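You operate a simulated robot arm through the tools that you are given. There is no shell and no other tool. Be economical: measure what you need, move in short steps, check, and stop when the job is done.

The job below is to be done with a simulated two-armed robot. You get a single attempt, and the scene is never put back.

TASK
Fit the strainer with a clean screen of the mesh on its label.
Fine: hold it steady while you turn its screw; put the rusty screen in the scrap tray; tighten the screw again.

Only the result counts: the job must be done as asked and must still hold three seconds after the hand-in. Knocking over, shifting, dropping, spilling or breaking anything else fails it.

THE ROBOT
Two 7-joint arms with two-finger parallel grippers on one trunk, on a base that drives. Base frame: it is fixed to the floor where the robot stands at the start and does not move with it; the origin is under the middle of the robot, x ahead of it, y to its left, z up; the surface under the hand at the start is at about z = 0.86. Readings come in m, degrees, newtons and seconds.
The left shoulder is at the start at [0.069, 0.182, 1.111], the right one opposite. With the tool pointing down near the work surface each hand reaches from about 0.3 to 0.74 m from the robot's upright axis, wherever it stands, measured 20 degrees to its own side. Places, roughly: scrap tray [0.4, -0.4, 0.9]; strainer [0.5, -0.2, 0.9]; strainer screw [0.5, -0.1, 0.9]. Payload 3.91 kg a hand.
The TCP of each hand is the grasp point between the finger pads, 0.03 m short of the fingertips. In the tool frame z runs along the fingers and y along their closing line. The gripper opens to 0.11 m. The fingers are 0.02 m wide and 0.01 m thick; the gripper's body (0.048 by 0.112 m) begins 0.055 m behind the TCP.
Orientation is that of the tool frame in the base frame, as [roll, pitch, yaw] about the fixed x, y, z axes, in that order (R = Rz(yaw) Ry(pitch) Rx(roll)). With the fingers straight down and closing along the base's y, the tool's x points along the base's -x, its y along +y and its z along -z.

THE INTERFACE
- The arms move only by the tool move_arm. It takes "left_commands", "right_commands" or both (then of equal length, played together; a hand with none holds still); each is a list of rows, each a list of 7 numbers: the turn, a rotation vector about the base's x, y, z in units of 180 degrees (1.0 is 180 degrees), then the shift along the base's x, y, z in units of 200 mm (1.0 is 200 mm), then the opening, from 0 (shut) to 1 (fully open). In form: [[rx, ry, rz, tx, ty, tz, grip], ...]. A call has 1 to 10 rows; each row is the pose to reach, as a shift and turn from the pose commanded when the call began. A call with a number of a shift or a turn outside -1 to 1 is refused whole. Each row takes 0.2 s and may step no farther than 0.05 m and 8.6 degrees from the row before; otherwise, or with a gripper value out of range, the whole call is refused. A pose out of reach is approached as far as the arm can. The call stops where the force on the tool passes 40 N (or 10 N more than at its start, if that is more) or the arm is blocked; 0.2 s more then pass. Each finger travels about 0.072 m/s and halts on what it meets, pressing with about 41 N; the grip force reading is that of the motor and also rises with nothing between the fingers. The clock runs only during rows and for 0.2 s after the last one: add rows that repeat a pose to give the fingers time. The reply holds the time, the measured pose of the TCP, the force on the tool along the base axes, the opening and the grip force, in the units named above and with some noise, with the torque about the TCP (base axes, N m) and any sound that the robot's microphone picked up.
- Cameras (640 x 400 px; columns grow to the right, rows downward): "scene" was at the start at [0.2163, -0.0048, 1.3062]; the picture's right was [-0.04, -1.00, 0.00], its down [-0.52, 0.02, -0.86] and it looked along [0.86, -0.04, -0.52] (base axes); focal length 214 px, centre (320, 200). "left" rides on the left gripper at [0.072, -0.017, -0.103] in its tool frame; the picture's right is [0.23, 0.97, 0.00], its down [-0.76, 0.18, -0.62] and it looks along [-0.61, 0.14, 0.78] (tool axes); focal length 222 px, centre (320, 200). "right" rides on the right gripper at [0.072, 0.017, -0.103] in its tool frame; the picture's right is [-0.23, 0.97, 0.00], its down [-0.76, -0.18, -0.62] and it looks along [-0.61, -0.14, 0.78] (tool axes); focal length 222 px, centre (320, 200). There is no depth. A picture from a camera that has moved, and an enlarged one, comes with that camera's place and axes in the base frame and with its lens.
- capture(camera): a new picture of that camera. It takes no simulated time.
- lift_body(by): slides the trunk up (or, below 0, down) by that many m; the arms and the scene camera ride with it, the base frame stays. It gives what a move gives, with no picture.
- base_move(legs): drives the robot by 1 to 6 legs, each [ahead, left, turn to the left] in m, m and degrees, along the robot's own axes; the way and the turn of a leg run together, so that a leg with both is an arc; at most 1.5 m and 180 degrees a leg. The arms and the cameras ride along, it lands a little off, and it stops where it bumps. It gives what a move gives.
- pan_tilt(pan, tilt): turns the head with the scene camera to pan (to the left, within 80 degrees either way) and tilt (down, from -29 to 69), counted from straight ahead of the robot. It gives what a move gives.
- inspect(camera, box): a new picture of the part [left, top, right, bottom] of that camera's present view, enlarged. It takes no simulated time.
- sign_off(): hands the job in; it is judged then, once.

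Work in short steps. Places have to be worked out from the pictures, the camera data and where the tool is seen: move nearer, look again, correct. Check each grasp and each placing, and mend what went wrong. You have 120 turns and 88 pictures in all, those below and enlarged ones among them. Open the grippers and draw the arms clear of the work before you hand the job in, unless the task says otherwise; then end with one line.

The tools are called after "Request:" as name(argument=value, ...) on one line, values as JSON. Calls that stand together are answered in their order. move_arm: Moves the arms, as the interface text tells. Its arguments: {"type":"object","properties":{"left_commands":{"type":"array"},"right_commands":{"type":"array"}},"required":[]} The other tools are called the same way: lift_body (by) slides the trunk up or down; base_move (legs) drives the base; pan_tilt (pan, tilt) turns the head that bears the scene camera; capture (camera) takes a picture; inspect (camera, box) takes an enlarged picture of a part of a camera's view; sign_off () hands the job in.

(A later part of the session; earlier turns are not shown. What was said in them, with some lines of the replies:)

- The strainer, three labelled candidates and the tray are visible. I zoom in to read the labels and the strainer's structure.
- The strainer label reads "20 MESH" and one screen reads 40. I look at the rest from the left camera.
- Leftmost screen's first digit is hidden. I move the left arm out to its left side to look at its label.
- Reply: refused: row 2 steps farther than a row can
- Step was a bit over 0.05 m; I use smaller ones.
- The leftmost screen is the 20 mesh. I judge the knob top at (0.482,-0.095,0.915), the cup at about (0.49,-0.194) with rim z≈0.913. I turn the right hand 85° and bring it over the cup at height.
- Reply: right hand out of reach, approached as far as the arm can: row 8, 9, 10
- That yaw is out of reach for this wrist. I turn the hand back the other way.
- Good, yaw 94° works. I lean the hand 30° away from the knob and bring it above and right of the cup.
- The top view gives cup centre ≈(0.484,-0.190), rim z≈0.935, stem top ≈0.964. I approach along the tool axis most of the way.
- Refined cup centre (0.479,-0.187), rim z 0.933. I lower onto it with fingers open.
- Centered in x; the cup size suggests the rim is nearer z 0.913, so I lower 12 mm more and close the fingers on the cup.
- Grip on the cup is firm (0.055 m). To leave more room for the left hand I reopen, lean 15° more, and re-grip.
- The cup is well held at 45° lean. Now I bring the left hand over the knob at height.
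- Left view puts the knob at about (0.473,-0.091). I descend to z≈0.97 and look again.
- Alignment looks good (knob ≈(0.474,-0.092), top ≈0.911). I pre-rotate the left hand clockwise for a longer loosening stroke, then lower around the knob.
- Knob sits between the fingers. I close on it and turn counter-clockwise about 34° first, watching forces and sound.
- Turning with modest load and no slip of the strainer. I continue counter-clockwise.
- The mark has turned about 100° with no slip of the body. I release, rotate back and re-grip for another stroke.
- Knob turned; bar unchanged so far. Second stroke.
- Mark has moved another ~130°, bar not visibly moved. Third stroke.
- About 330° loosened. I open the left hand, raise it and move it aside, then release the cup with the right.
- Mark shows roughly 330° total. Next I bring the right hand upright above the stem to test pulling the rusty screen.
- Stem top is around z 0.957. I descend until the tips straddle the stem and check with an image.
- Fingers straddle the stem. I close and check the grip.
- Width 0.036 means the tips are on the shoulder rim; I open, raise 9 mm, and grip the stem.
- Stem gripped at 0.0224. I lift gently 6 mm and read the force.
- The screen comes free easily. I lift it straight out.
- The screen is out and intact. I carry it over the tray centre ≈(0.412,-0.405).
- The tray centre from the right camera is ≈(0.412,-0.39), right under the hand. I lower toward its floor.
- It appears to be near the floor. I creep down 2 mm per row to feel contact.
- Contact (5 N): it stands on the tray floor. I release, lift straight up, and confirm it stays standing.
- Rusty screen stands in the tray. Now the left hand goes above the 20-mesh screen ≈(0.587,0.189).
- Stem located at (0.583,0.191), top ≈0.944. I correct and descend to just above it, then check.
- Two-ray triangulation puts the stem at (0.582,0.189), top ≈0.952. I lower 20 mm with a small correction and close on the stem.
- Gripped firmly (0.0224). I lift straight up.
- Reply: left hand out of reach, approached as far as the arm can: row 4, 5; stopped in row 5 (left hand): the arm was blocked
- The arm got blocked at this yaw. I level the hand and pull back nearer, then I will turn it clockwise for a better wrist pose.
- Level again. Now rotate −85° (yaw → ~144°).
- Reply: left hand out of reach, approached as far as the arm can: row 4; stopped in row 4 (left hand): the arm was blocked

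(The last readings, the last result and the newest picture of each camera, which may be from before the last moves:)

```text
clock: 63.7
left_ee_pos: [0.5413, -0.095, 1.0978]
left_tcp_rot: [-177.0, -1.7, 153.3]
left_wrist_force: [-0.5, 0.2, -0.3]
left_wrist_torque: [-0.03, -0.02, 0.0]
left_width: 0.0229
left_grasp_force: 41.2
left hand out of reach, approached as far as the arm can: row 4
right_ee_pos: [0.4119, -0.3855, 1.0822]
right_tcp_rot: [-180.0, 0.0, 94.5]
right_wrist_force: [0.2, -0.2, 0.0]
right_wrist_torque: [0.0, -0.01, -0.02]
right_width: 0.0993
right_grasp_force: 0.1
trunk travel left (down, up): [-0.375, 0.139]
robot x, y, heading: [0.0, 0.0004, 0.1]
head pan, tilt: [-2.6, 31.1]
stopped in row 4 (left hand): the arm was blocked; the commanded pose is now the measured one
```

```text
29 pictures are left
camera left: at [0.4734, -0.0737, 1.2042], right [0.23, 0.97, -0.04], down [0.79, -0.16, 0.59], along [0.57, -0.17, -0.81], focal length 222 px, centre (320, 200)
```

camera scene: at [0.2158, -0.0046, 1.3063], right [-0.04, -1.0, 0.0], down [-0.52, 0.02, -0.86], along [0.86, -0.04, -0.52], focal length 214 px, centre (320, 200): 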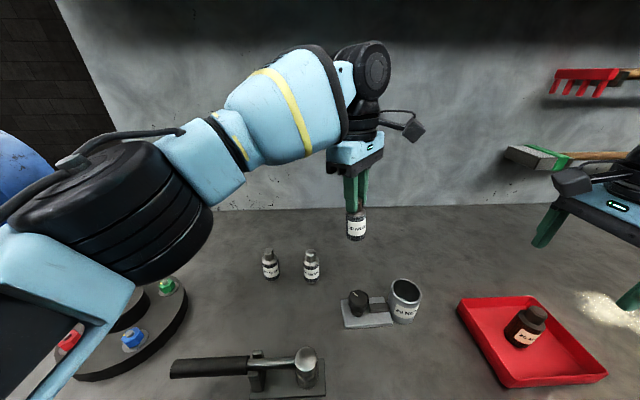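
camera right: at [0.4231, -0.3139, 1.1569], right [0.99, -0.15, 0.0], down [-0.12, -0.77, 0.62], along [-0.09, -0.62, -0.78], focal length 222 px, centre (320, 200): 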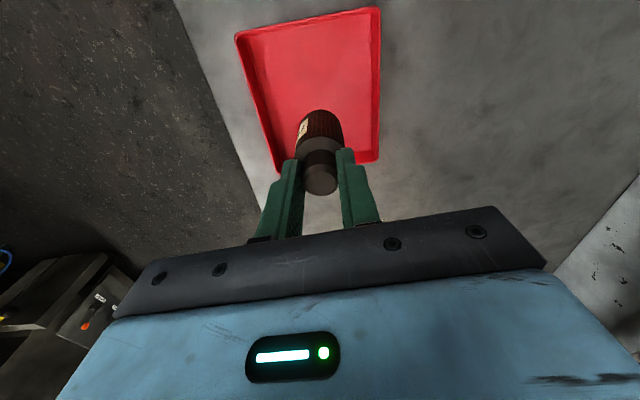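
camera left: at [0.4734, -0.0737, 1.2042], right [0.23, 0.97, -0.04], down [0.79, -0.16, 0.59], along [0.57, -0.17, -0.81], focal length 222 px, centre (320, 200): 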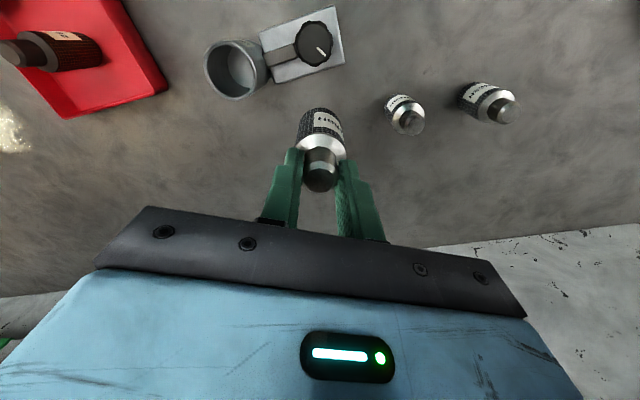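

Blocked again near y≈-0.1, so this is the arm's crossing limit. I level the hand, pull back, then shift the base to the right instead.

Request:
move_arm(left_commands=[[0.0053, -0.008, 0, -0.1, 0.1, 0.03, 0.1], [0.01064, -0.0159, 0, -0.2, 0.2, 0.07, 0.1], [0.01064, -0.0159, 0, -0.3, 0.3, 0.1, 0.1]])

Request:
move_arm(right_commands=[[0, 0, 0, 0, 0.1, 0.1, 0.9], [0, 0, 0, 0, 0.2, 0.2, 0.9], [0, 0, 0, 0, 0.2, 0.3, 0.9]])

Request:
base_move(legs=[[0, -0.15, 0]])

Request:
capture(camera="scene")

```text
clock: 64.5
left_ee_pos: [0.4807, -0.0347, 1.1196]
left_tcp_rot: [179.9, 0.1, 153.0]
left_wrist_force: [-0.7, 0.0, -0.6]
left_wrist_torque: [-0.01, 0.01, -0.02]
left_width: 0.0225
left_grasp_force: 41.0
right_ee_pos: [0.4113, -0.3847, 1.0809]
right_tcp_rot: [-180.0, 0.1, 94.7]
right_wrist_force: [0.3, -0.1, 1.4]
right_wrist_torque: [-0.03, -0.03, 0.02]
right_width: 0.0988
right_grasp_force: 0.0
trunk travel left (down, up): [-0.375, 0.139]
robot x, y, heading: [0.0004, -0.0023, 0.3]
head pan, tilt: [-2.6, 31.1]
```

```text
clock: 65.3
left_ee_pos: [0.4823, -0.0351, 1.1193]
left_tcp_rot: [179.9, 0.0, 153.1]
left_wrist_force: [-0.2, 0.6, -1.3]
left_wrist_torque: [0.02, 0.02, 0.0]
left_width: 0.0224
left_grasp_force: 41.2
right_ee_pos: [0.4129, -0.3448, 1.1425]
right_tcp_rot: [-180.0, 0.0, 94.5]
right_wrist_force: [0.5, 0.7, 0.2]
right_wrist_torque: [0.03, 0.02, 0.0]
right_width: 0.099
right_grasp_force: 0.0
trunk travel left (down, up): [-0.375, 0.139]
robot x, y, heading: [-0.0011, -0.0007, -0.1]
head pan, tilt: [-2.6, 31.1]
```

```text
clock: 67.2
left_ee_pos: [0.4828, -0.1833, 1.1187]
left_tcp_rot: [180.0, -0.1, 153.2]
left_wrist_force: [0.1, 0.2, -1.4]
left_wrist_torque: [0.01, -0.02, 0.0]
left_width: 0.0227
left_grasp_force: 41.0
right_ee_pos: [0.415, -0.493, 1.1417]
right_tcp_rot: [-180.0, 0.0, 94.6]
right_wrist_force: [0.0, -0.3, 0.2]
right_wrist_torque: [0.01, 0.01, 0.01]
right_width: 0.0989
right_grasp_force: 0.1
trunk travel left (down, up): [-0.375, 0.139]
robot x, y, heading: [0.0039, -0.1445, -0.1]
head pan, tilt: [-2.6, 31.1]
```

```text
28 pictures are left
camera scene: at [0.2169, -0.1523, 1.3062], right [-0.04, -1.0, 0.0], down [-0.52, 0.02, -0.86], along [0.86, -0.04, -0.52], focal length 214 px, centre (320, 200)
```

scene: 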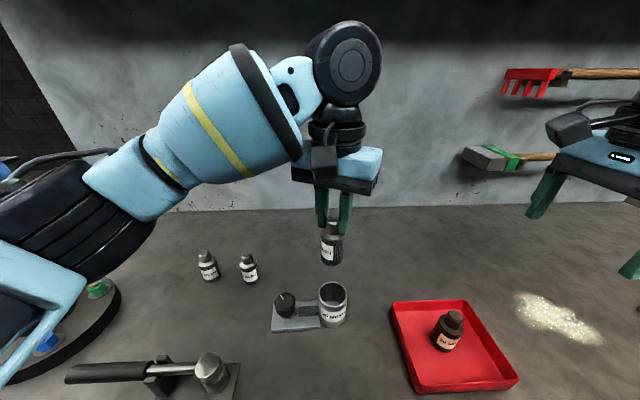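

The base shifted cleanly and the screen now hangs almost over the cup. I look through the left camera.

Request:
inspect(camera="left", box=[220, 20, 420, 200])

```text
2.22 times, centred on (320, 110) of left
camera zoom: at [0.4091, -0.166, 1.2221], right [0.24, 0.97, 0.0], down [0.76, -0.19, 0.62], along [0.61, -0.15, -0.78], focal length 494 px, centre (320, 400)
```

zoom: 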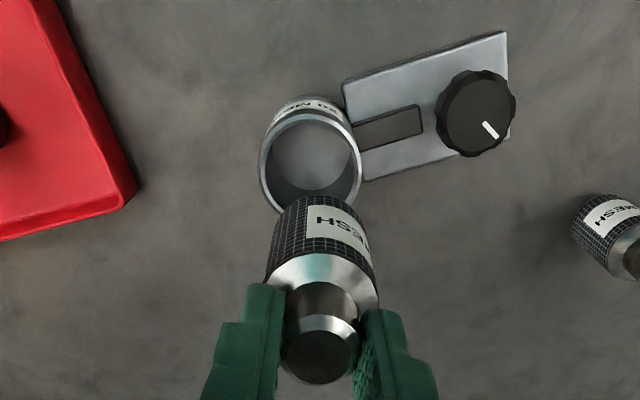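

Cup centre reads (0.476,-0.187). I align and lower until the screen bottom is just above the rim.

Request:
move_arm(left_commands=[[0, 0, 0, -0.015, -0.01, -0.12, 0.1], [0, 0, 0, -0.028, -0.018, -0.24, 0.1], [0, 0, 0, -0.028, -0.018, -0.36, 0.1], [0, 0, 0, -0.028, -0.018, -0.36, 0.1]])

Request:
inspect(camera="left", box=[220, 60, 420, 200])

Request:
inspect(camera="scene", box=[260, 230, 400, 340])

```text
clock: 68.2
left_ee_pos: [0.4771, -0.1862, 1.0459]
left_tcp_rot: [180.0, 0.1, 153.3]
left_wrist_force: [0.0, -0.4, -0.8]
left_wrist_torque: [-0.02, 0.01, 0.02]
left_width: 0.0227
left_grasp_force: 40.8
right_ee_pos: [0.4149, -0.4925, 1.1401]
right_tcp_rot: [-179.9, 0.0, 94.6]
right_wrist_force: [-0.7, 0.0, 0.0]
right_wrist_torque: [-0.03, 0.0, -0.03]
right_width: 0.099
right_grasp_force: 0.2
trunk travel left (down, up): [-0.375, 0.139]
robot x, y, heading: [-0.002, -0.1498, 0.3]
head pan, tilt: [-2.6, 31.1]
```

```text
2.86 times, centred on (320, 130) of left
camera zoom: at [0.4039, -0.1684, 1.1501], right [0.24, 0.97, 0.0], down [0.76, -0.19, 0.62], along [0.61, -0.15, -0.78], focal length 635 px, centre (320, 400)
```

zoom: 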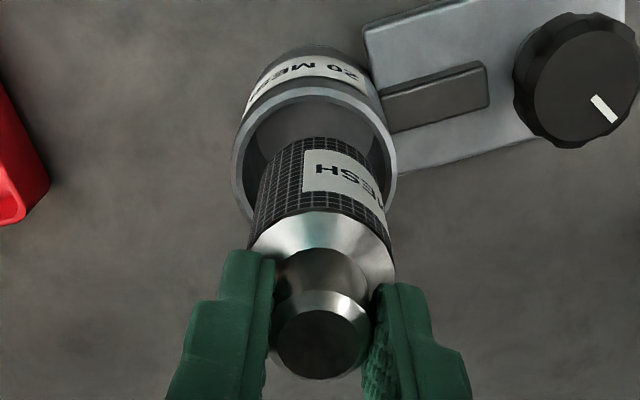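

```text
3.64 times, centred on (330, 285) of scene
camera zoom: at [0.2167, -0.1522, 1.3062], right [-0.04, -1.0, 0.0], down [-0.52, 0.02, -0.86], along [0.86, -0.04, -0.52], focal length 780 px, centre (284, -109)
```

zoom: 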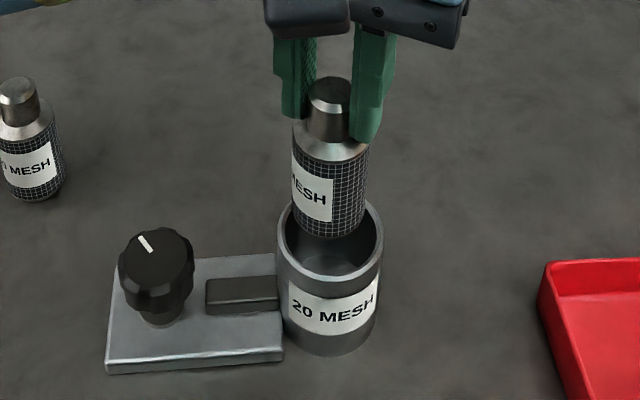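

Well aligned in both views. I lower slowly into the cup.

Request:
move_arm(left_commands=[[0, 0, 0, 0.003, -0.005, -0.04, 0.1], [0, 0, 0, 0.003, -0.005, -0.08, 0.1], [0, 0, 0, 0.003, -0.005, -0.12, 0.1], [0, 0, 0, 0.003, -0.005, -0.16, 0.1]])

Request:
inspect(camera="scene", box=[260, 230, 400, 340])

```text
clock: 69.2
left_ee_pos: [0.4781, -0.1868, 1.0138]
left_tcp_rot: [179.9, 0.0, 153.2]
left_wrist_force: [-0.3, 0.1, -1.0]
left_wrist_torque: [-0.01, -0.02, 0.0]
left_width: 0.0227
left_grasp_force: 41.2
right_ee_pos: [0.4142, -0.4932, 1.1405]
right_tcp_rot: [-180.0, 0.0, 94.6]
right_wrist_force: [0.6, 0.2, 0.8]
right_wrist_torque: [0.01, 0.04, -0.02]
right_width: 0.0991
right_grasp_force: 0.1
trunk travel left (down, up): [-0.375, 0.139]
robot x, y, heading: [0.0018, -0.1486, 0.3]
head pan, tilt: [-2.6, 31.1]
```

```text
3.64 times, centred on (330, 285) of scene
camera zoom: at [0.217, -0.1521, 1.3061], right [-0.04, -1.0, 0.0], down [-0.52, 0.02, -0.86], along [0.86, -0.04, -0.52], focal length 780 px, centre (284, -109)
```

zoom: 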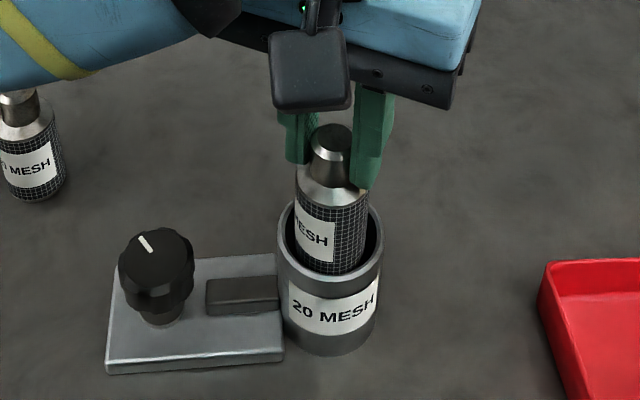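

It is inside the cup with no contact force. I continue down.

Request:
move_arm(left_commands=[[0, 0, 0, 0, 0, -0.04, 0.1], [0, 0, 0, 0, 0, -0.08, 0.1], [0, 0, 0, 0, 0, -0.12, 0.1], [0, 0, 0, 0, 0, -0.16, 0.1], [0, 0, 0, 0, 0, -0.175, 0.1]])

Request:
move_arm(left_commands=[[0, 0, 0, 0, 0, -0.01, 0.1], [0, 0, 0, 0, 0, -0.02, 0.1]])

Request:
inspect(camera="scene", box=[260, 230, 400, 340])

```text
clock: 70.4
left_ee_pos: [0.4781, -0.187, 0.9786]
left_tcp_rot: [180.0, 0.0, 153.1]
left_wrist_force: [0.0, 0.3, -0.3]
left_wrist_torque: [-0.01, 0.0, -0.02]
left_width: 0.0224
left_grasp_force: 40.6
right_ee_pos: [0.4136, -0.4916, 1.1419]
right_tcp_rot: [180.0, -0.1, 94.6]
right_wrist_force: [0.4, 0.2, -0.3]
right_wrist_torque: [0.01, 0.0, 0.02]
right_width: 0.099
right_grasp_force: 0.1
trunk travel left (down, up): [-0.375, 0.139]
robot x, y, heading: [0.0026, -0.1538, 0.4]
head pan, tilt: [-2.6, 31.1]
```

```text
clock: 71.0
left_ee_pos: [0.4789, -0.1873, 0.9754]
left_tcp_rot: [-180.0, 0.0, 153.2]
left_wrist_force: [-0.5, 0.4, -0.1]
left_wrist_torque: [0.01, 0.04, 0.0]
left_width: 0.0226
left_grasp_force: 41.7
right_ee_pos: [0.4133, -0.4915, 1.1408]
right_tcp_rot: [-180.0, 0.0, 94.6]
right_wrist_force: [-0.5, -0.6, 0.5]
right_wrist_torque: [0.01, 0.0, 0.03]
right_width: 0.0989
right_grasp_force: 0.0
trunk travel left (down, up): [-0.375, 0.139]
robot x, y, heading: [0.0038, -0.1474, -0.0]
head pan, tilt: [-2.6, 31.1]
```

```text
3.64 times, centred on (330, 285) of scene
camera zoom: at [0.217, -0.1521, 1.3062], right [-0.04, -1.0, 0.0], down [-0.52, 0.02, -0.86], along [0.86, -0.04, -0.52], focal length 780 px, centre (284, -109)
```

zoom: 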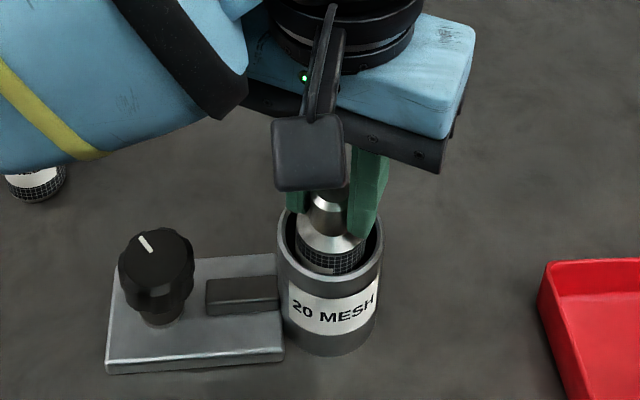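

Still no contact; I creep on to the floor of the cup.

Request:
move_arm(left_commands=[[0, 0, 0, 0, 0, -0.01, 0.1], [0, 0, 0, 0, 0, -0.02, 0.1]])

Request:
move_arm(left_commands=[[0, 0, 0, 0, 0, -0.01, 0.1], [0, 0, 0, 0, 0, -0.02, 0.1]])

```text
clock: 71.6
left_ee_pos: [0.4792, -0.1877, 0.9714]
left_tcp_rot: [-180.0, 0.1, 153.1]
left_wrist_force: [-0.4, -0.4, -0.1]
left_wrist_torque: [0.0, 0.03, 0.01]
left_width: 0.0226
left_grasp_force: 41.0
right_ee_pos: [0.4144, -0.4921, 1.1422]
right_tcp_rot: [-180.0, 0.0, 94.6]
right_wrist_force: [-0.2, 0.1, 0.4]
right_wrist_torque: [0.05, -0.03, 0.03]
right_width: 0.099
right_grasp_force: 0.1
trunk travel left (down, up): [-0.375, 0.139]
robot x, y, heading: [0.0041, -0.1479, 0.3]
head pan, tilt: [-2.6, 31.1]
```

```text
clock: 72.2
left_ee_pos: [0.4783, -0.1873, 0.9711]
left_tcp_rot: [-180.0, 0.3, 153.1]
left_wrist_force: [3.2, 0.9, 25.2]
left_wrist_torque: [0.12, -0.18, 0.04]
left_width: 0.0225
left_grasp_force: 40.9
right_ee_pos: [0.413, -0.493, 1.141]
right_tcp_rot: [179.9, 0.2, 94.6]
right_wrist_force: [0.1, -0.4, 0.1]
right_wrist_torque: [-0.03, 0.0, 0.0]
right_width: 0.099
right_grasp_force: 0.1
trunk travel left (down, up): [-0.375, 0.139]
robot x, y, heading: [0.0019, -0.1452, 0.1]
head pan, tilt: [-2.6, 31.1]
```

Seated (firm contact at z 0.971). I relieve the push, release, lift clear, and look.

Request:
move_arm(left_commands=[[0, 0, 0, 0, 0, 0.016, 0.1], [0, 0, 0, 0, 0, 0.016, 0.25], [0, 0, 0, 0, 0, 0.016, 0.45], [0, 0, 0, 0, 0, 0.1, 0.5], [0, 0, 0, 0, 0, 0.25, 0.6], [0, 0, 0, 0, 0, 0.42, 0.65], [0, 0, 0, 0, 0.2, 0.5, 0.65], [0, 0, 0, 0, 0.4, 0.55, 0.65], [0, 0, 0, 0, 0.6, 0.55, 0.65]])

Request:
inspect(camera="scene", box=[260, 230, 400, 340])

```text
clock: 74.2
left_ee_pos: [0.479, -0.0653, 1.0763]
left_tcp_rot: [-180.0, 0.2, 153.1]
left_wrist_force: [-0.2, -0.1, 0.1]
left_wrist_torque: [-0.02, -0.02, 0.0]
left_width: 0.0715
left_grasp_force: 0.0
right_ee_pos: [0.414, -0.491, 1.1408]
right_tcp_rot: [-180.0, 0.0, 94.6]
right_wrist_force: [0.6, -0.4, -0.4]
right_wrist_torque: [-0.01, 0.0, -0.01]
right_width: 0.0989
right_grasp_force: 0.1
trunk travel left (down, up): [-0.375, 0.139]
robot x, y, heading: [-0.0002, -0.1483, -0.1]
head pan, tilt: [-2.6, 31.1]
```

```text
3.64 times, centred on (330, 285) of scene
camera zoom: at [0.2168, -0.1506, 1.3062], right [-0.04, -1.0, 0.0], down [-0.52, 0.02, -0.86], along [0.86, -0.04, -0.52], focal length 780 px, centre (284, -109)
```

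zoom: 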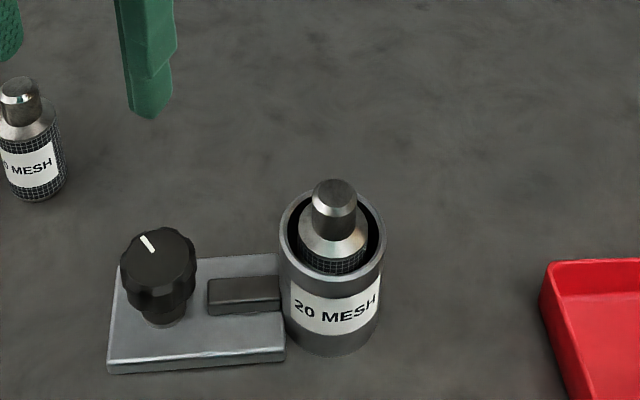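

The clean screen is seated well. Now the right hand leans 45° and returns toward the cup.

Request:
move_arm(right_commands=[[0.0417, 0, 0, 0.054, 0.16, -0.08, 1], [0.0833, 0, 0, 0.108, 0.32, -0.16, 1], [0.125, 0, 0, 0.162, 0.48, -0.25, 1], [0.1667, 0, 0, 0.216, 0.64, -0.35, 1], [0.2083, 0, 0, 0.27, 0.8, -0.45, 1], [0.25, 0, 0, 0.325, 0.96, -0.56, 1]])

Request:
capture(camera="right")

```text
clock: 75.6
left_ee_pos: [0.4799, -0.0675, 1.0772]
left_tcp_rot: [-180.0, 0.0, 153.1]
left_wrist_force: [0.4, 0.4, 1.1]
left_wrist_torque: [0.03, 0.01, 0.01]
left_width: 0.0716
left_grasp_force: 0.0
right_ee_pos: [0.4821, -0.2992, 1.0272]
right_tcp_rot: [175.3, -45.0, 96.5]
right_wrist_force: [-0.6, -0.3, 0.0]
right_wrist_torque: [0.01, 0.04, 0.04]
right_width: 0.1099
right_grasp_force: 0.1
trunk travel left (down, up): [-0.375, 0.139]
robot x, y, heading: [0.0004, -0.1468, 0.2]
head pan, tilt: [-2.6, 31.1]
```

```text
21 pictures are left
camera right: at [0.4921, -0.3192, 1.1525], right [0.99, -0.1, -0.1], down [-0.12, -0.99, -0.11], along [-0.09, 0.12, -0.99], focal length 222 px, centre (320, 200)
```

right: 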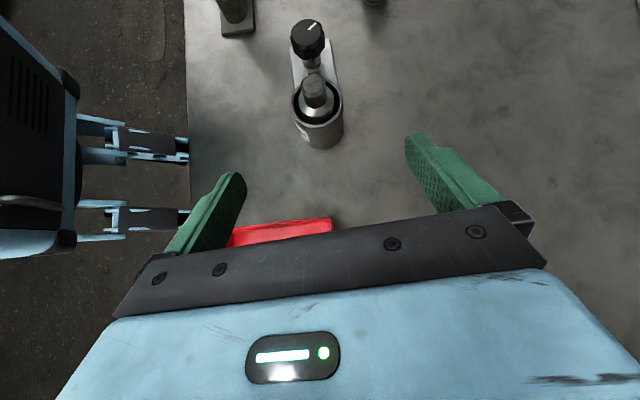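

Cup at (0.480,-0.186), unchanged. I approach along the tool axis.

Request:
move_arm(right_commands=[[0, 0, 0, -0.005, 0.14, -0.15, 1], [0, 0, 0, -0.01, 0.28, -0.3, 1], [0, 0, 0, -0.013, 0.42, -0.44, 1], [0, 0, 0, -0.013, 0.56, -0.583, 1], [0, 0, 0, -0.013, 0.56, -0.583, 1]])

Request:
capture(camera="right")

```text
clock: 76.8
left_ee_pos: [0.4797, -0.0682, 1.078]
left_tcp_rot: [179.9, 0.0, 153.2]
left_wrist_force: [0.6, 0.7, 0.1]
left_wrist_torque: [0.0, -0.04, 0.01]
left_width: 0.0715
left_grasp_force: 0.0
right_ee_pos: [0.4769, -0.19, 0.9134]
right_tcp_rot: [175.3, -44.8, 96.6]
right_wrist_force: [-0.1, 0.4, 0.3]
right_wrist_torque: [-0.02, -0.01, 0.04]
right_width: 0.11
right_grasp_force: 0.0
trunk travel left (down, up): [-0.375, 0.139]
robot x, y, heading: [0.0015, -0.151, 0.1]
head pan, tilt: [-2.6, 31.1]
```

```text
20 pictures are left
camera right: at [0.4869, -0.2103, 1.038], right [0.99, -0.11, -0.1], down [-0.12, -0.99, -0.11], along [-0.09, 0.12, -0.99], focal length 222 px, centre (320, 200)
```

right: 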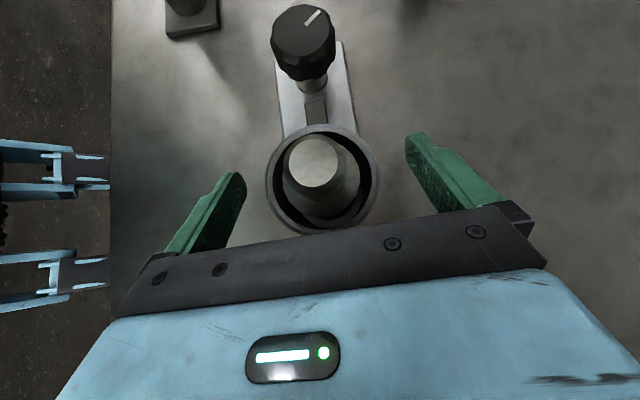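

Nearly identical to the previous hold; I correct by 2–3 mm and close.

Request:
move_arm(right_commands=[[0, 0, 0, 0.01, 0.013, -0.015, 1], [0, 0, 0, 0.01, 0.013, -0.015, 0.8], [0, 0, 0, 0.01, 0.013, -0.015, 0.65], [0, 0, 0, 0.01, 0.013, -0.015, 0.5], [0, 0, 0, 0.01, 0.013, -0.015, 0.4], [0, 0, 0, 0.01, 0.013, -0.015, 0.4], [0, 0, 0, 0.01, 0.013, -0.015, 0.4]])

Request:
capture(camera="right")

```text
clock: 78.4
left_ee_pos: [0.4781, -0.0683, 1.0773]
left_tcp_rot: [179.8, 0.1, 153.3]
left_wrist_force: [-0.3, -0.6, -0.1]
left_wrist_torque: [0.0, 0.01, -0.01]
left_width: 0.0715
left_grasp_force: 0.0
right_ee_pos: [0.478, -0.1873, 0.9105]
right_tcp_rot: [175.4, -44.8, 96.5]
right_wrist_force: [-3.5, 0.1, 1.5]
right_wrist_torque: [0.19, 0.36, 0.1]
right_width: 0.0555
right_grasp_force: 40.9
trunk travel left (down, up): [-0.375, 0.139]
robot x, y, heading: [0.0017, -0.1473, 0.0]
head pan, tilt: [-2.6, 31.1]
```

```text
19 pictures are left
camera right: at [0.4887, -0.207, 1.0352], right [0.99, -0.1, -0.1], down [-0.12, -0.99, -0.11], along [-0.09, 0.12, -0.99], focal length 222 px, centre (320, 200)
```

right: 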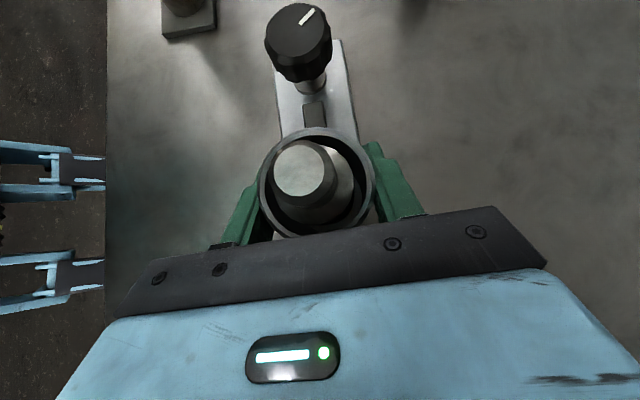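

Held as before. I move the left hand over the knob while rotating counter-clockwise to prepare the tightening stroke.

Request:
move_arm(left_commands=[[0, 0, 0.047, 0, -0.01, -0.03, 0.6], [0, 0, 0.094, 0, -0.03, -0.06, 0.6], [0, 0, 0.141, 0, -0.05, -0.1, 0.6], [0, 0, 0.188, -0.01, -0.07, -0.15, 0.6], [0, 0, 0.235, -0.02, -0.09, -0.2, 0.6], [0, 0, 0.282, -0.025, -0.11, -0.25, 0.6], [0, 0, 0.329, -0.025, -0.13, -0.3, 0.6], [0, 0, 0.376, -0.025, -0.13, -0.36, 0.6], [0, 0, 0.423, -0.025, -0.13, -0.42, 0.6], [0, 0, 0.47, -0.025, -0.13, -0.48, 0.6]])

Request:
capture(camera="left")

```text
clock: 80.6
left_ee_pos: [0.4711, -0.0938, 0.9831]
left_tcp_rot: [180.0, 0.0, -122.3]
left_wrist_force: [0.1, 0.0, 0.5]
left_wrist_torque: [0.01, -0.05, 0.01]
left_width: 0.0664
left_grasp_force: 0.0
right_ee_pos: [0.4781, -0.1882, 0.9105]
right_tcp_rot: [175.3, -44.7, 96.6]
right_wrist_force: [-2.8, 0.6, 1.8]
right_wrist_torque: [0.01, 0.32, 0.0]
right_width: 0.0553
right_grasp_force: 40.8
trunk travel left (down, up): [-0.375, 0.139]
robot x, y, heading: [0.0022, -0.1497, 0.2]
head pan, tilt: [-2.6, 31.1]
```

```text
18 pictures are left
camera left: at [0.4465, -0.1643, 1.0854], right [-0.95, 0.32, 0.0], down [0.25, 0.74, 0.62], along [0.2, 0.59, -0.78], focal length 222 px, centre (320, 200)
```

left: 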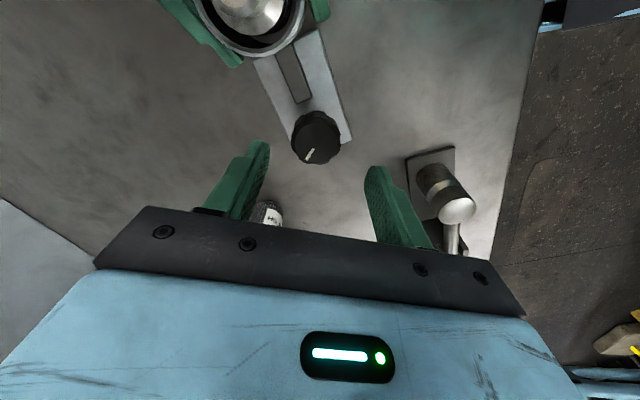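

Knob reads about (0.473,-0.097), consistent. I descend around it and close, then begin turning clockwise.

Request:
move_arm(left_commands=[[0, 0, 0.03, 0.013, -0.005, -0.12, 0.6], [0, 0, 0.045, 0.013, -0.005, -0.24, 0.6], [0, 0, 0.045, 0.013, -0.005, -0.3, 0.6], [0, 0, 0.045, 0.013, -0.005, -0.3, 0.4], [0, 0, 0.045, 0.013, -0.005, -0.3, 0.2], [0, 0, 0.045, 0.013, -0.005, -0.3, 0.2]])

Request:
move_arm(left_commands=[[0, 0, -0.047, 0, 0, 0, 0.2], [0, 0, -0.094, 0, 0, 0, 0.2], [0, 0, -0.141, 0, 0, 0, 0.2], [0, 0, -0.188, 0, 0, 0, 0.2], [0, 0, -0.235, 0, 0, 0, 0.2], [0, 0, -0.282, 0, 0, 0, 0.2], [0, 0, -0.329, 0, 0, 0, 0.2], [0, 0, -0.376, 0, 0, 0, 0.2], [0, 0, -0.423, 0, 0, 0, 0.2], [0, 0, -0.47, 0, 0, 0, 0.2]])

Request:
move_arm(left_commands=[[0, 0, -0.047, 0, 0, 0, 0.2], [0, 0, -0.094, 0, 0, 0, 0.2], [0, 0, -0.141, 0, 0, 0, 0.2], [0, 0, -0.188, 0, 0, 0, 0.2]])

Request:
inspect(camera="right", box=[220, 0, 400, 130])

```text
clock: 82.0
left_ee_pos: [0.4737, -0.0938, 0.9223]
left_tcp_rot: [180.0, 0.1, -114.1]
left_wrist_force: [0.4, 0.9, -0.4]
left_wrist_torque: [-0.37, -0.74, -0.04]
left_width: 0.04
left_grasp_force: 41.1
right_ee_pos: [0.4792, -0.1864, 0.9109]
right_tcp_rot: [175.4, -44.7, 96.4]
right_wrist_force: [-0.2, -2.1, 3.4]
right_wrist_torque: [0.41, 1.0, 0.11]
right_width: 0.0554
right_grasp_force: 41.3
trunk travel left (down, up): [-0.375, 0.139]
robot x, y, heading: [-0.0014, -0.1503, 0.1]
head pan, tilt: [-2.6, 31.1]
```

```text
clock: 84.2
left_ee_pos: [0.4734, -0.0934, 0.9225]
left_tcp_rot: [179.8, -0.1, 161.2]
left_wrist_force: [2.7, 19.5, 3.8]
left_wrist_torque: [1.06, 0.07, 0.04]
left_width: 0.0393
left_grasp_force: 41.6
right_ee_pos: [0.478, -0.1868, 0.9105]
right_tcp_rot: [175.4, -44.8, 96.6]
right_wrist_force: [-0.8, -15.1, 5.2]
right_wrist_torque: [0.23, 0.33, 0.0]
right_width: 0.0553
right_grasp_force: 40.9
trunk travel left (down, up): [-0.375, 0.139]
robot x, y, heading: [0.0014, -0.1484, 0.0]
head pan, tilt: [-2.6, 31.1]
```

```text
clock: 85.2
left_ee_pos: [0.4755, -0.0933, 0.9219]
left_tcp_rot: [179.8, -0.2, 127.3]
left_wrist_force: [0.2, 20.9, 1.9]
left_wrist_torque: [1.53, -0.3, 0.09]
left_width: 0.0398
left_grasp_force: 41.3
right_ee_pos: [0.4802, -0.187, 0.9109]
right_tcp_rot: [175.4, -44.8, 96.4]
right_wrist_force: [0.2, -18.2, 7.5]
right_wrist_torque: [-0.35, 0.72, 0.01]
right_width: 0.0552
right_grasp_force: 41.0
trunk travel left (down, up): [-0.375, 0.139]
robot x, y, heading: [0.0024, -0.1508, 0.2]
head pan, tilt: [-2.6, 31.1]
```

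```text
3.08 times, centred on (310, 65) of right
camera zoom: at [0.489, -0.2072, 1.0352], right [0.99, -0.11, -0.1], down [-0.12, -0.99, -0.11], along [-0.09, 0.12, -0.99], focal length 684 px, centre (351, 615)
```

zoom: 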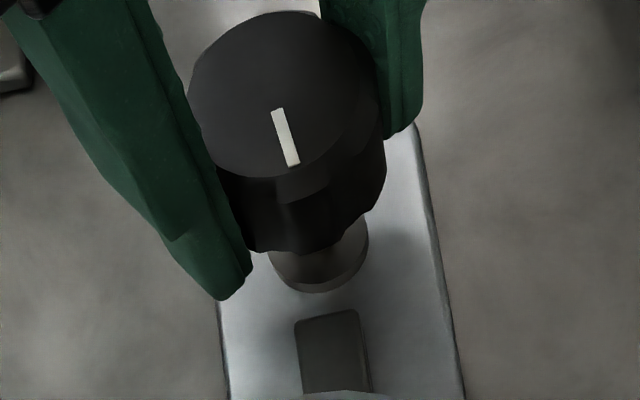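

About 125° tightened, strainer steady. Release, rotate back, second tightening stroke.

Request:
move_arm(left_commands=[[0, 0, 0, 0, 0, 0, 0.45], [0, 0, 0, 0, 0, 0, 0.65], [0, 0, 0.047, 0, 0, 0.01, 0.65], [0, 0, 0.094, 0, 0, 0.01, 0.65], [0, 0, 0.141, 0, 0, 0.01, 0.65], [0, 0, 0.188, 0, 0, 0.01, 0.65], [0, 0, 0.235, 0, 0, 0.01, 0.65], [0, 0, 0.282, 0, 0, 0.01, 0.65], [0, 0, 0.329, 0, 0, 0.01, 0.65], [0, 0, 0.376, 0, 0, 0.01, 0.65]])

Request:
move_arm(left_commands=[[0, 0, 0.047, 0, 0, 0, 0.65], [0, 0, 0.094, 0, 0, 0, 0.65], [0, 0, 0.141, 0, 0, 0, 0.65], [0, 0, 0.188, 0, 0, 0, 0.65], [0, 0, 0.235, 0, 0, 0, 0.65], [0, 0, 0.28, 0, 0, 0, 0.6], [0, 0, 0.28, 0, 0, -0.01, 0.4], [0, 0, 0.28, 0, 0, -0.01, 0.2], [0, 0, 0.28, 0, 0, -0.01, 0.2], [0, 0, 0.28, 0, 0, -0.01, 0.2]])

Request:
move_arm(left_commands=[[0, 0, -0.047, 0, 0, 0, 0.2], [0, 0, -0.094, 0, 0, 0, 0.2], [0, 0, -0.141, 0, 0, 0, 0.2], [0, 0, -0.188, 0, 0, 0, 0.2], [0, 0, -0.235, 0, 0, 0, 0.2], [0, 0, -0.282, 0, 0, 0, 0.2], [0, 0, -0.329, 0, 0, 0, 0.2], [0, 0, -0.376, 0, 0, 0, 0.2], [0, 0, -0.423, 0, 0, 0, 0.2], [0, 0, -0.47, 0, 0, 0, 0.2]])

Request:
move_arm(left_commands=[[0, 0, -0.047, 0, 0, 0, 0.2], [0, 0, -0.094, 0, 0, 0, 0.2], [0, 0, -0.141, 0, 0, 0, 0.2], [0, 0, -0.188, 0, 0, 0, 0.2]])

Request:
inspect(camera="right", box=[220, 0, 400, 130])

```text
clock: 87.4
left_ee_pos: [0.4743, -0.0941, 0.9242]
left_tcp_rot: [180.0, -0.1, -164.7]
left_wrist_force: [0.4, 0.3, 0.2]
left_wrist_torque: [0.03, -0.04, 0.01]
left_width: 0.0714
left_grasp_force: 0.0
right_ee_pos: [0.4775, -0.1873, 0.9114]
right_tcp_rot: [175.3, -44.9, 96.6]
right_wrist_force: [-2.3, 1.8, 4.3]
right_wrist_torque: [0.18, 0.36, 0.0]
right_width: 0.0552
right_grasp_force: 41.0
trunk travel left (down, up): [-0.375, 0.139]
robot x, y, heading: [0.0009, -0.1492, 0.0]
head pan, tilt: [-2.6, 31.1]
```

```text
clock: 89.6
left_ee_pos: [0.4738, -0.0934, 0.9216]
left_tcp_rot: [180.0, 0.0, -114.5]
left_wrist_force: [-4.6, 4.0, 1.6]
left_wrist_torque: [-0.31, -0.67, 0.0]
left_width: 0.04
left_grasp_force: 41.1
right_ee_pos: [0.4794, -0.1877, 0.9103]
right_tcp_rot: [175.3, -44.8, 96.4]
right_wrist_force: [2.9, -2.1, 3.9]
right_wrist_torque: [0.42, 1.11, -0.46]
right_width: 0.0553
right_grasp_force: 41.0
trunk travel left (down, up): [-0.375, 0.139]
robot x, y, heading: [-0.0021, -0.1519, 0.1]
head pan, tilt: [-2.6, 31.1]
```

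```text
clock: 91.8
left_ee_pos: [0.4746, -0.0939, 0.9214]
left_tcp_rot: [179.8, -0.1, 160.9]
left_wrist_force: [-3.6, 13.6, -0.3]
left_wrist_torque: [1.0, 0.34, 0.06]
left_width: 0.0395
left_grasp_force: 41.1
right_ee_pos: [0.4801, -0.1881, 0.9088]
right_tcp_rot: [175.2, -44.9, 96.6]
right_wrist_force: [6.4, -14.4, 4.8]
right_wrist_torque: [-0.17, -0.11, -0.63]
right_width: 0.0553
right_grasp_force: 41.5
trunk travel left (down, up): [-0.375, 0.139]
robot x, y, heading: [0.0041, -0.148, 0.2]
head pan, tilt: [-2.6, 31.1]
```

```text
clock: 92.8
left_ee_pos: [0.4752, -0.0942, 0.9215]
left_tcp_rot: [179.8, -0.1, 127.0]
left_wrist_force: [0.3, 16.5, -0.2]
left_wrist_torque: [1.59, -0.34, 0.06]
left_width: 0.0399
left_grasp_force: 40.8
right_ee_pos: [0.4789, -0.1875, 0.9091]
right_tcp_rot: [175.4, -44.8, 96.5]
right_wrist_force: [4.8, -16.6, 8.1]
right_wrist_torque: [-0.24, 0.54, -0.48]
right_width: 0.0552
right_grasp_force: 40.8
trunk travel left (down, up): [-0.375, 0.139]
robot x, y, heading: [-0.0004, -0.147, -0.0]
head pan, tilt: [-2.6, 31.1]
```

```text
3.08 times, centred on (310, 65) of right
camera zoom: at [0.4891, -0.2075, 1.035], right [0.99, -0.1, -0.11], down [-0.12, -0.99, -0.11], along [-0.09, 0.12, -0.99], focal length 684 px, centre (351, 615)
```

zoom: 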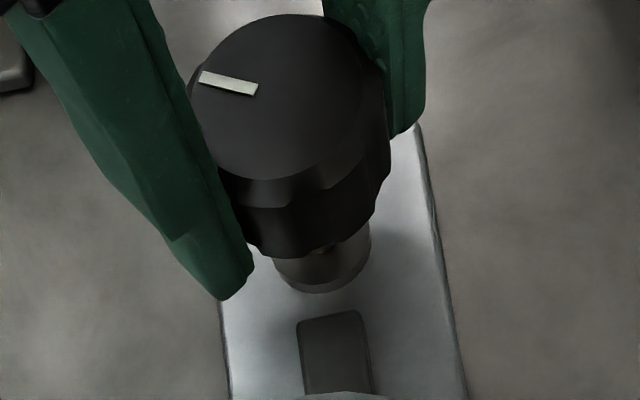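

Mark now ~90° short of its original tight position. Third stroke, about 85° first.

Request:
move_arm(left_commands=[[0, 0, 0, 0, 0, 0, 0.45], [0, 0, 0, 0, 0, 0, 0.65], [0, 0, 0.047, 0, 0, 0.01, 0.65], [0, 0, 0.094, 0, 0, 0.01, 0.65], [0, 0, 0.141, 0, 0, 0.01, 0.65], [0, 0, 0.188, 0, 0, 0.01, 0.65], [0, 0, 0.235, 0, 0, 0.01, 0.65], [0, 0, 0.282, 0, 0, 0.01, 0.65], [0, 0, 0.329, 0, 0, 0.01, 0.65], [0, 0, 0.376, 0, 0, 0.01, 0.65]])

Request:
move_arm(left_commands=[[0, 0, 0.047, 0, 0, 0, 0.65], [0, 0, 0.094, 0, 0, 0, 0.65], [0, 0, 0.141, 0, 0, 0, 0.65], [0, 0, 0.188, 0, 0, 0, 0.65], [0, 0, 0.235, 0, 0, 0, 0.65], [0, 0, 0.28, 0, 0, 0, 0.6], [0, 0, 0.28, 0, 0, -0.01, 0.4], [0, 0, 0.28, 0, 0, -0.01, 0.2], [0, 0, 0.28, 0, 0, -0.01, 0.2], [0, 0, 0.28, 0, 0, -0.01, 0.2]])

Request:
move_arm(left_commands=[[0, 0, -0.047, 0, 0, 0, 0.2], [0, 0, -0.094, 0, 0, 0, 0.2], [0, 0, -0.141, 0, 0, 0, 0.2], [0, 0, -0.188, 0, 0, 0, 0.2], [0, 0, -0.235, 0, 0, 0, 0.2], [0, 0, -0.282, 0, 0, 0, 0.2], [0, 0, -0.329, 0, 0, 0, 0.2], [0, 0, -0.376, 0, 0, 0, 0.2], [0, 0, -0.423, 0, 0, 0, 0.2], [0, 0, -0.47, 0, 0, 0, 0.2]])

Request:
inspect(camera="right", box=[220, 0, 400, 130])

```text
clock: 95.0
left_ee_pos: [0.475, -0.0946, 0.9242]
left_tcp_rot: [-180.0, 0.2, -165.1]
left_wrist_force: [-0.1, 0.6, 0.3]
left_wrist_torque: [0.0, 0.03, -0.02]
left_width: 0.0716
left_grasp_force: 0.0
right_ee_pos: [0.4784, -0.1864, 0.9092]
right_tcp_rot: [175.4, -44.8, 96.6]
right_wrist_force: [-2.0, 1.2, 0.5]
right_wrist_torque: [0.13, 0.3, 0.04]
right_width: 0.0551
right_grasp_force: 41.3
trunk travel left (down, up): [-0.375, 0.139]
robot x, y, heading: [0.0012, -0.1477, 0.1]
head pan, tilt: [-2.6, 31.1]
```

```text
clock: 97.2
left_ee_pos: [0.4754, -0.0932, 0.9216]
left_tcp_rot: [-180.0, -0.1, -114.9]
left_wrist_force: [-6.5, 3.9, 2.8]
left_wrist_torque: [-0.3, -0.7, -0.03]
left_width: 0.0407
left_grasp_force: 40.6
right_ee_pos: [0.4789, -0.1867, 0.911]
right_tcp_rot: [175.4, -44.7, 96.4]
right_wrist_force: [5.2, -3.0, -0.4]
right_wrist_torque: [0.15, 1.0, -0.56]
right_width: 0.0547
right_grasp_force: 41.5
trunk travel left (down, up): [-0.375, 0.139]
robot x, y, heading: [-0.0011, -0.1488, 0.0]
head pan, tilt: [-2.6, 31.1]
```

```text
clock: 99.4
left_ee_pos: [0.4738, -0.0946, 0.9207]
left_tcp_rot: [179.8, 0.0, 160.4]
left_wrist_force: [-0.3, 18.5, 0.6]
left_wrist_torque: [1.1, 0.25, 0.16]
left_width: 0.0402
left_grasp_force: 40.8
right_ee_pos: [0.4792, -0.1877, 0.91]
right_tcp_rot: [175.2, -44.7, 96.6]
right_wrist_force: [2.3, -19.5, 5.8]
right_wrist_torque: [-0.01, -0.12, -0.33]
right_width: 0.0555
right_grasp_force: 41.1
trunk travel left (down, up): [-0.375, 0.139]
robot x, y, heading: [-0.001, -0.1488, 0.4]
head pan, tilt: [-2.6, 31.1]
```

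```text
3.08 times, centred on (310, 65) of right
camera zoom: at [0.4892, -0.2075, 1.0351], right [0.99, -0.1, -0.1], down [-0.12, -0.99, -0.11], along [-0.09, 0.12, -0.99], focal length 684 px, centre (351, 615)
```

zoom: 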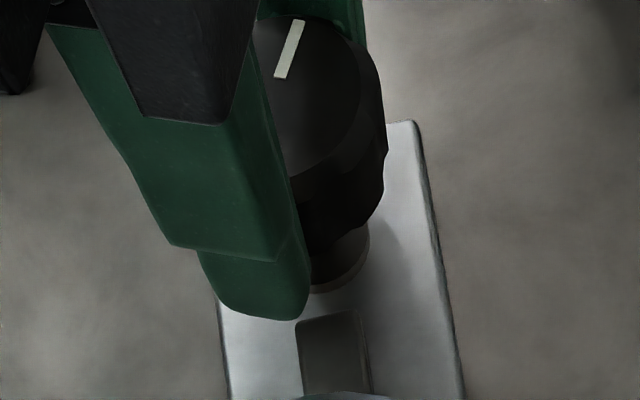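

The mark is back at its original tight angle. I turn a bit further to feel the tightness.

Request:
move_arm(left_commands=[[0, 0, -0.047, 0, 0, 0, 0.2], [0, 0, -0.094, 0, 0, 0, 0.2]])

Request:
inspect(camera="right", box=[220, 0, 400, 130])

```text
clock: 100.0
left_ee_pos: [0.4746, -0.0943, 0.921]
left_tcp_rot: [179.7, -0.1, 143.7]
left_wrist_force: [1.7, 17.6, 2.1]
left_wrist_torque: [1.47, 0.16, 0.25]
left_width: 0.0396
left_grasp_force: 40.8
right_ee_pos: [0.4782, -0.1874, 0.9105]
right_tcp_rot: [175.4, -44.8, 96.5]
right_wrist_force: [2.5, -18.7, 6.4]
right_wrist_torque: [-0.49, 0.06, -0.33]
right_width: 0.0553
right_grasp_force: 41.4
trunk travel left (down, up): [-0.375, 0.139]
robot x, y, heading: [-0.0036, -0.1472, 0.5]
head pan, tilt: [-2.6, 31.1]
```

```text
3.08 times, centred on (310, 65) of right
camera zoom: at [0.4892, -0.2075, 1.0351], right [0.99, -0.1, -0.1], down [-0.12, -0.99, -0.11], along [-0.09, 0.12, -0.99], focal length 684 px, centre (351, 615)
```

zoom: 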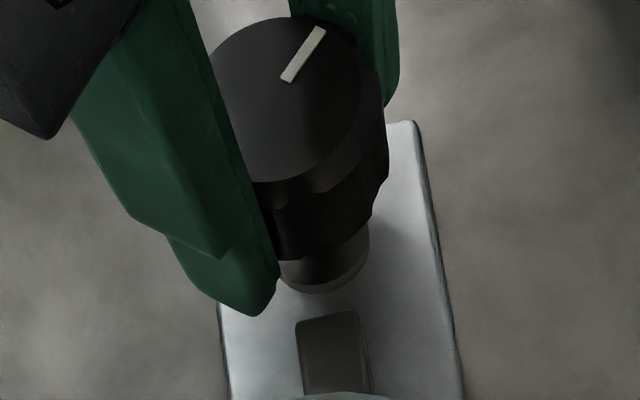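

It still turns, with rising torque (0.25 N·m). I snug a little more.

Request:
move_arm(left_commands=[[0, 0, -0.047, 0, 0, 0, 0.2], [0, 0, -0.094, 0, 0, 0, 0.2]])

Request:
inspect(camera="right", box=[220, 0, 400, 130])

```text
clock: 100.6
left_ee_pos: [0.4742, -0.0962, 0.9228]
left_tcp_rot: [179.9, 0.2, 126.6]
left_wrist_force: [6.7, 8.4, 1.0]
left_wrist_torque: [0.93, -0.63, 0.4]
left_width: 0.0404
left_grasp_force: 40.8
right_ee_pos: [0.4773, -0.1856, 0.9097]
right_tcp_rot: [175.7, -44.8, 96.5]
right_wrist_force: [-3.8, -9.7, 6.5]
right_wrist_torque: [-0.21, 0.83, -0.09]
right_width: 0.0552
right_grasp_force: 41.2
trunk travel left (down, up): [-0.375, 0.139]
robot x, y, heading: [0.0019, -0.1491, 0.2]
head pan, tilt: [-2.6, 31.1]
```

```text
3.08 times, centred on (310, 65) of right
camera zoom: at [0.4881, -0.2065, 1.0349], right [0.99, -0.1, -0.11], down [-0.11, -0.99, -0.11], along [-0.09, 0.12, -0.99], focal length 684 px, centre (351, 615)
```

zoom: 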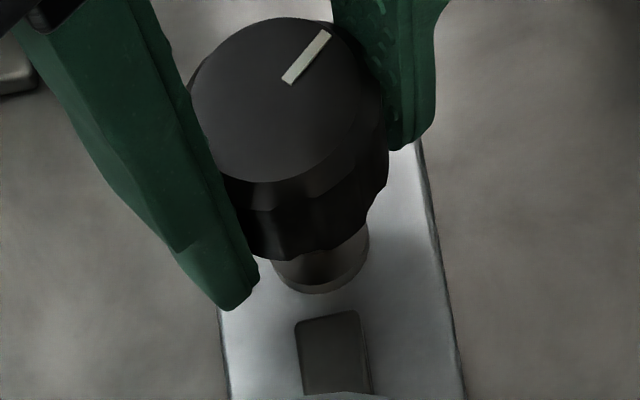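

The knob barely moved and the fingers slipped at 0.4 N·m: it is tight. I open and withdraw the left hand, then the right.

Request:
move_arm(left_commands=[[0, 0, 0, 0, 0, 0, 0.45], [0, 0, 0, 0, 0, 0, 0.65], [0, 0, 0, 0, 0, 0.15, 0.65], [0, 0, 0, 0, 0, 0.35, 0.65], [0, 0, 0, 0, 0.1, 0.55, 0.65], [0, 0, 0, 0, 0.3, 0.7, 0.65], [0, 0, 0, -0.1, 0.5, 0.8, 0.65], [0, 0, 0, -0.2, 0.7, 0.8, 0.65]])

Request:
move_arm(right_commands=[[0, 0, 0, 0, 0, 0, 0.6], [0, 0, 0, 0, 0, 0, 0.8], [0, 0, 0, 0, 0, 0, 1], [0, 0, 0, 0, -0.06, 0.06, 1], [0, 0, 0, 0, -0.16, 0.16, 1], [0, 0, 0, 0, -0.25, 0.3, 1], [0, 0, 0, 0, -0.3, 0.5, 1], [0, 0, 0, 0, -0.3, 0.7, 1], [0, 0, 0, 0, -0.4, 0.9, 1]])

Request:
capture(camera="scene")

Request:
inspect(camera="scene", box=[260, 230, 400, 340])

```text
clock: 102.4
left_ee_pos: [0.4331, 0.0468, 1.0802]
left_tcp_rot: [-180.0, 0.1, 126.7]
left_wrist_force: [-0.1, 0.8, -0.6]
left_wrist_torque: [-0.02, 0.0, -0.02]
left_width: 0.0714
left_grasp_force: 0.0
right_ee_pos: [0.4794, -0.1849, 0.9101]
right_tcp_rot: [175.3, -44.7, 96.5]
right_wrist_force: [-1.0, 1.5, 0.3]
right_wrist_torque: [0.45, 0.14, -0.05]
right_width: 0.055
right_grasp_force: 41.1
trunk travel left (down, up): [-0.375, 0.139]
robot x, y, heading: [0.0042, -0.15, -0.1]
head pan, tilt: [-2.6, 31.1]
```

```text
clock: 104.4
left_ee_pos: [0.4356, 0.0449, 1.0806]
left_tcp_rot: [179.9, 0.0, 126.7]
left_wrist_force: [-1.2, 0.6, 0.0]
left_wrist_torque: [0.01, -0.03, 0.01]
left_width: 0.0717
left_grasp_force: 0.0
right_ee_pos: [0.4805, -0.2672, 1.0872]
right_tcp_rot: [175.4, -44.9, 96.6]
right_wrist_force: [-0.3, 0.0, -0.7]
right_wrist_torque: [0.0, -0.04, -0.02]
right_width: 0.1102
right_grasp_force: 0.0
trunk travel left (down, up): [-0.375, 0.139]
robot x, y, heading: [0.0004, -0.1469, -0.1]
head pan, tilt: [-2.6, 31.1]
```

```text
12 pictures are left
camera scene: at [0.2162, -0.1527, 1.3063], right [-0.04, -1.0, 0.0], down [-0.52, 0.02, -0.86], along [0.86, -0.04, -0.52], focal length 214 px, centre (320, 200)
```

scene: 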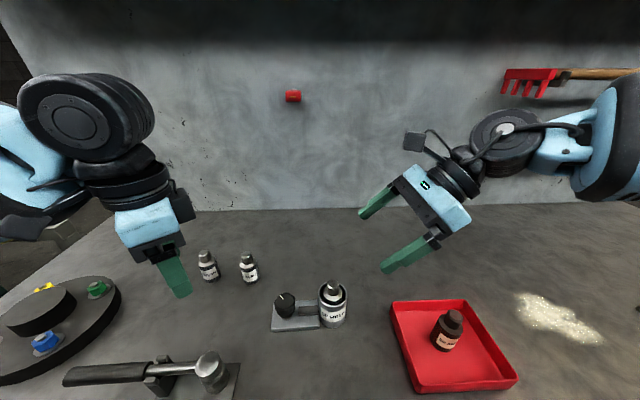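

```text
3.64 times, centred on (330, 285) of scene
camera zoom: at [0.2162, -0.1527, 1.3063], right [-0.04, -1.0, 0.0], down [-0.52, 0.02, -0.86], along [0.86, -0.04, -0.52], focal length 780 px, centre (284, -109)
```

zoom: 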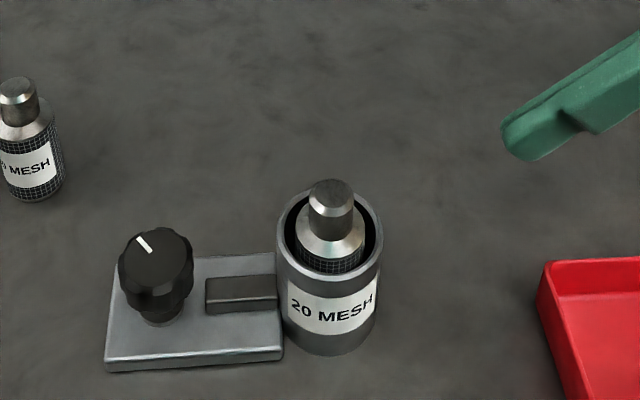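

Everything is in place: clean 20-mesh screen seated, rusty one in the tray, screw past its original tight mark, strainer unshifted. I fully open the left hand and draw both hands a bit higher before handing in.

Request:
move_arm(left_commands=[[0, 0, 0, 0, 0.1, 0.1, 1], [0, 0, 0, 0, 0.2, 0.2, 1], [0, 0, 0, 0, 0.2, 0.3, 1]], right_commands=[[0, 0, 0, 0, -0.1, 0.1, 1], [0, 0, 0, 0, -0.2, 0.2, 1], [0, 0, 0, 0, -0.2, 0.3, 1]])

Request:
sign_off()

```text
clock: 105.2
left_ee_pos: [0.4354, 0.0863, 1.1417]
left_tcp_rot: [179.9, 0.0, 126.7]
left_wrist_force: [0.4, 0.3, -0.6]
left_wrist_torque: [0.0, -0.01, 0.0]
left_width: 0.11
left_grasp_force: 0.0
right_ee_pos: [0.4796, -0.3067, 1.1502]
right_tcp_rot: [175.4, -44.8, 96.5]
right_wrist_force: [-0.5, -1.1, 0.0]
right_wrist_torque: [0.0, -0.01, 0.01]
right_width: 0.1099
right_grasp_force: 0.1
trunk travel left (down, up): [-0.375, 0.139]
robot x, y, heading: [0.0006, -0.1457, 0.0]
head pan, tilt: [-2.6, 31.1]
```

```text
The job is handed in.
```

The strainer now holds the clean 20-mesh screen, its screw is turned slightly past its original tight mark, the rusty screen stands in the scrap tray, and the job is handed in.
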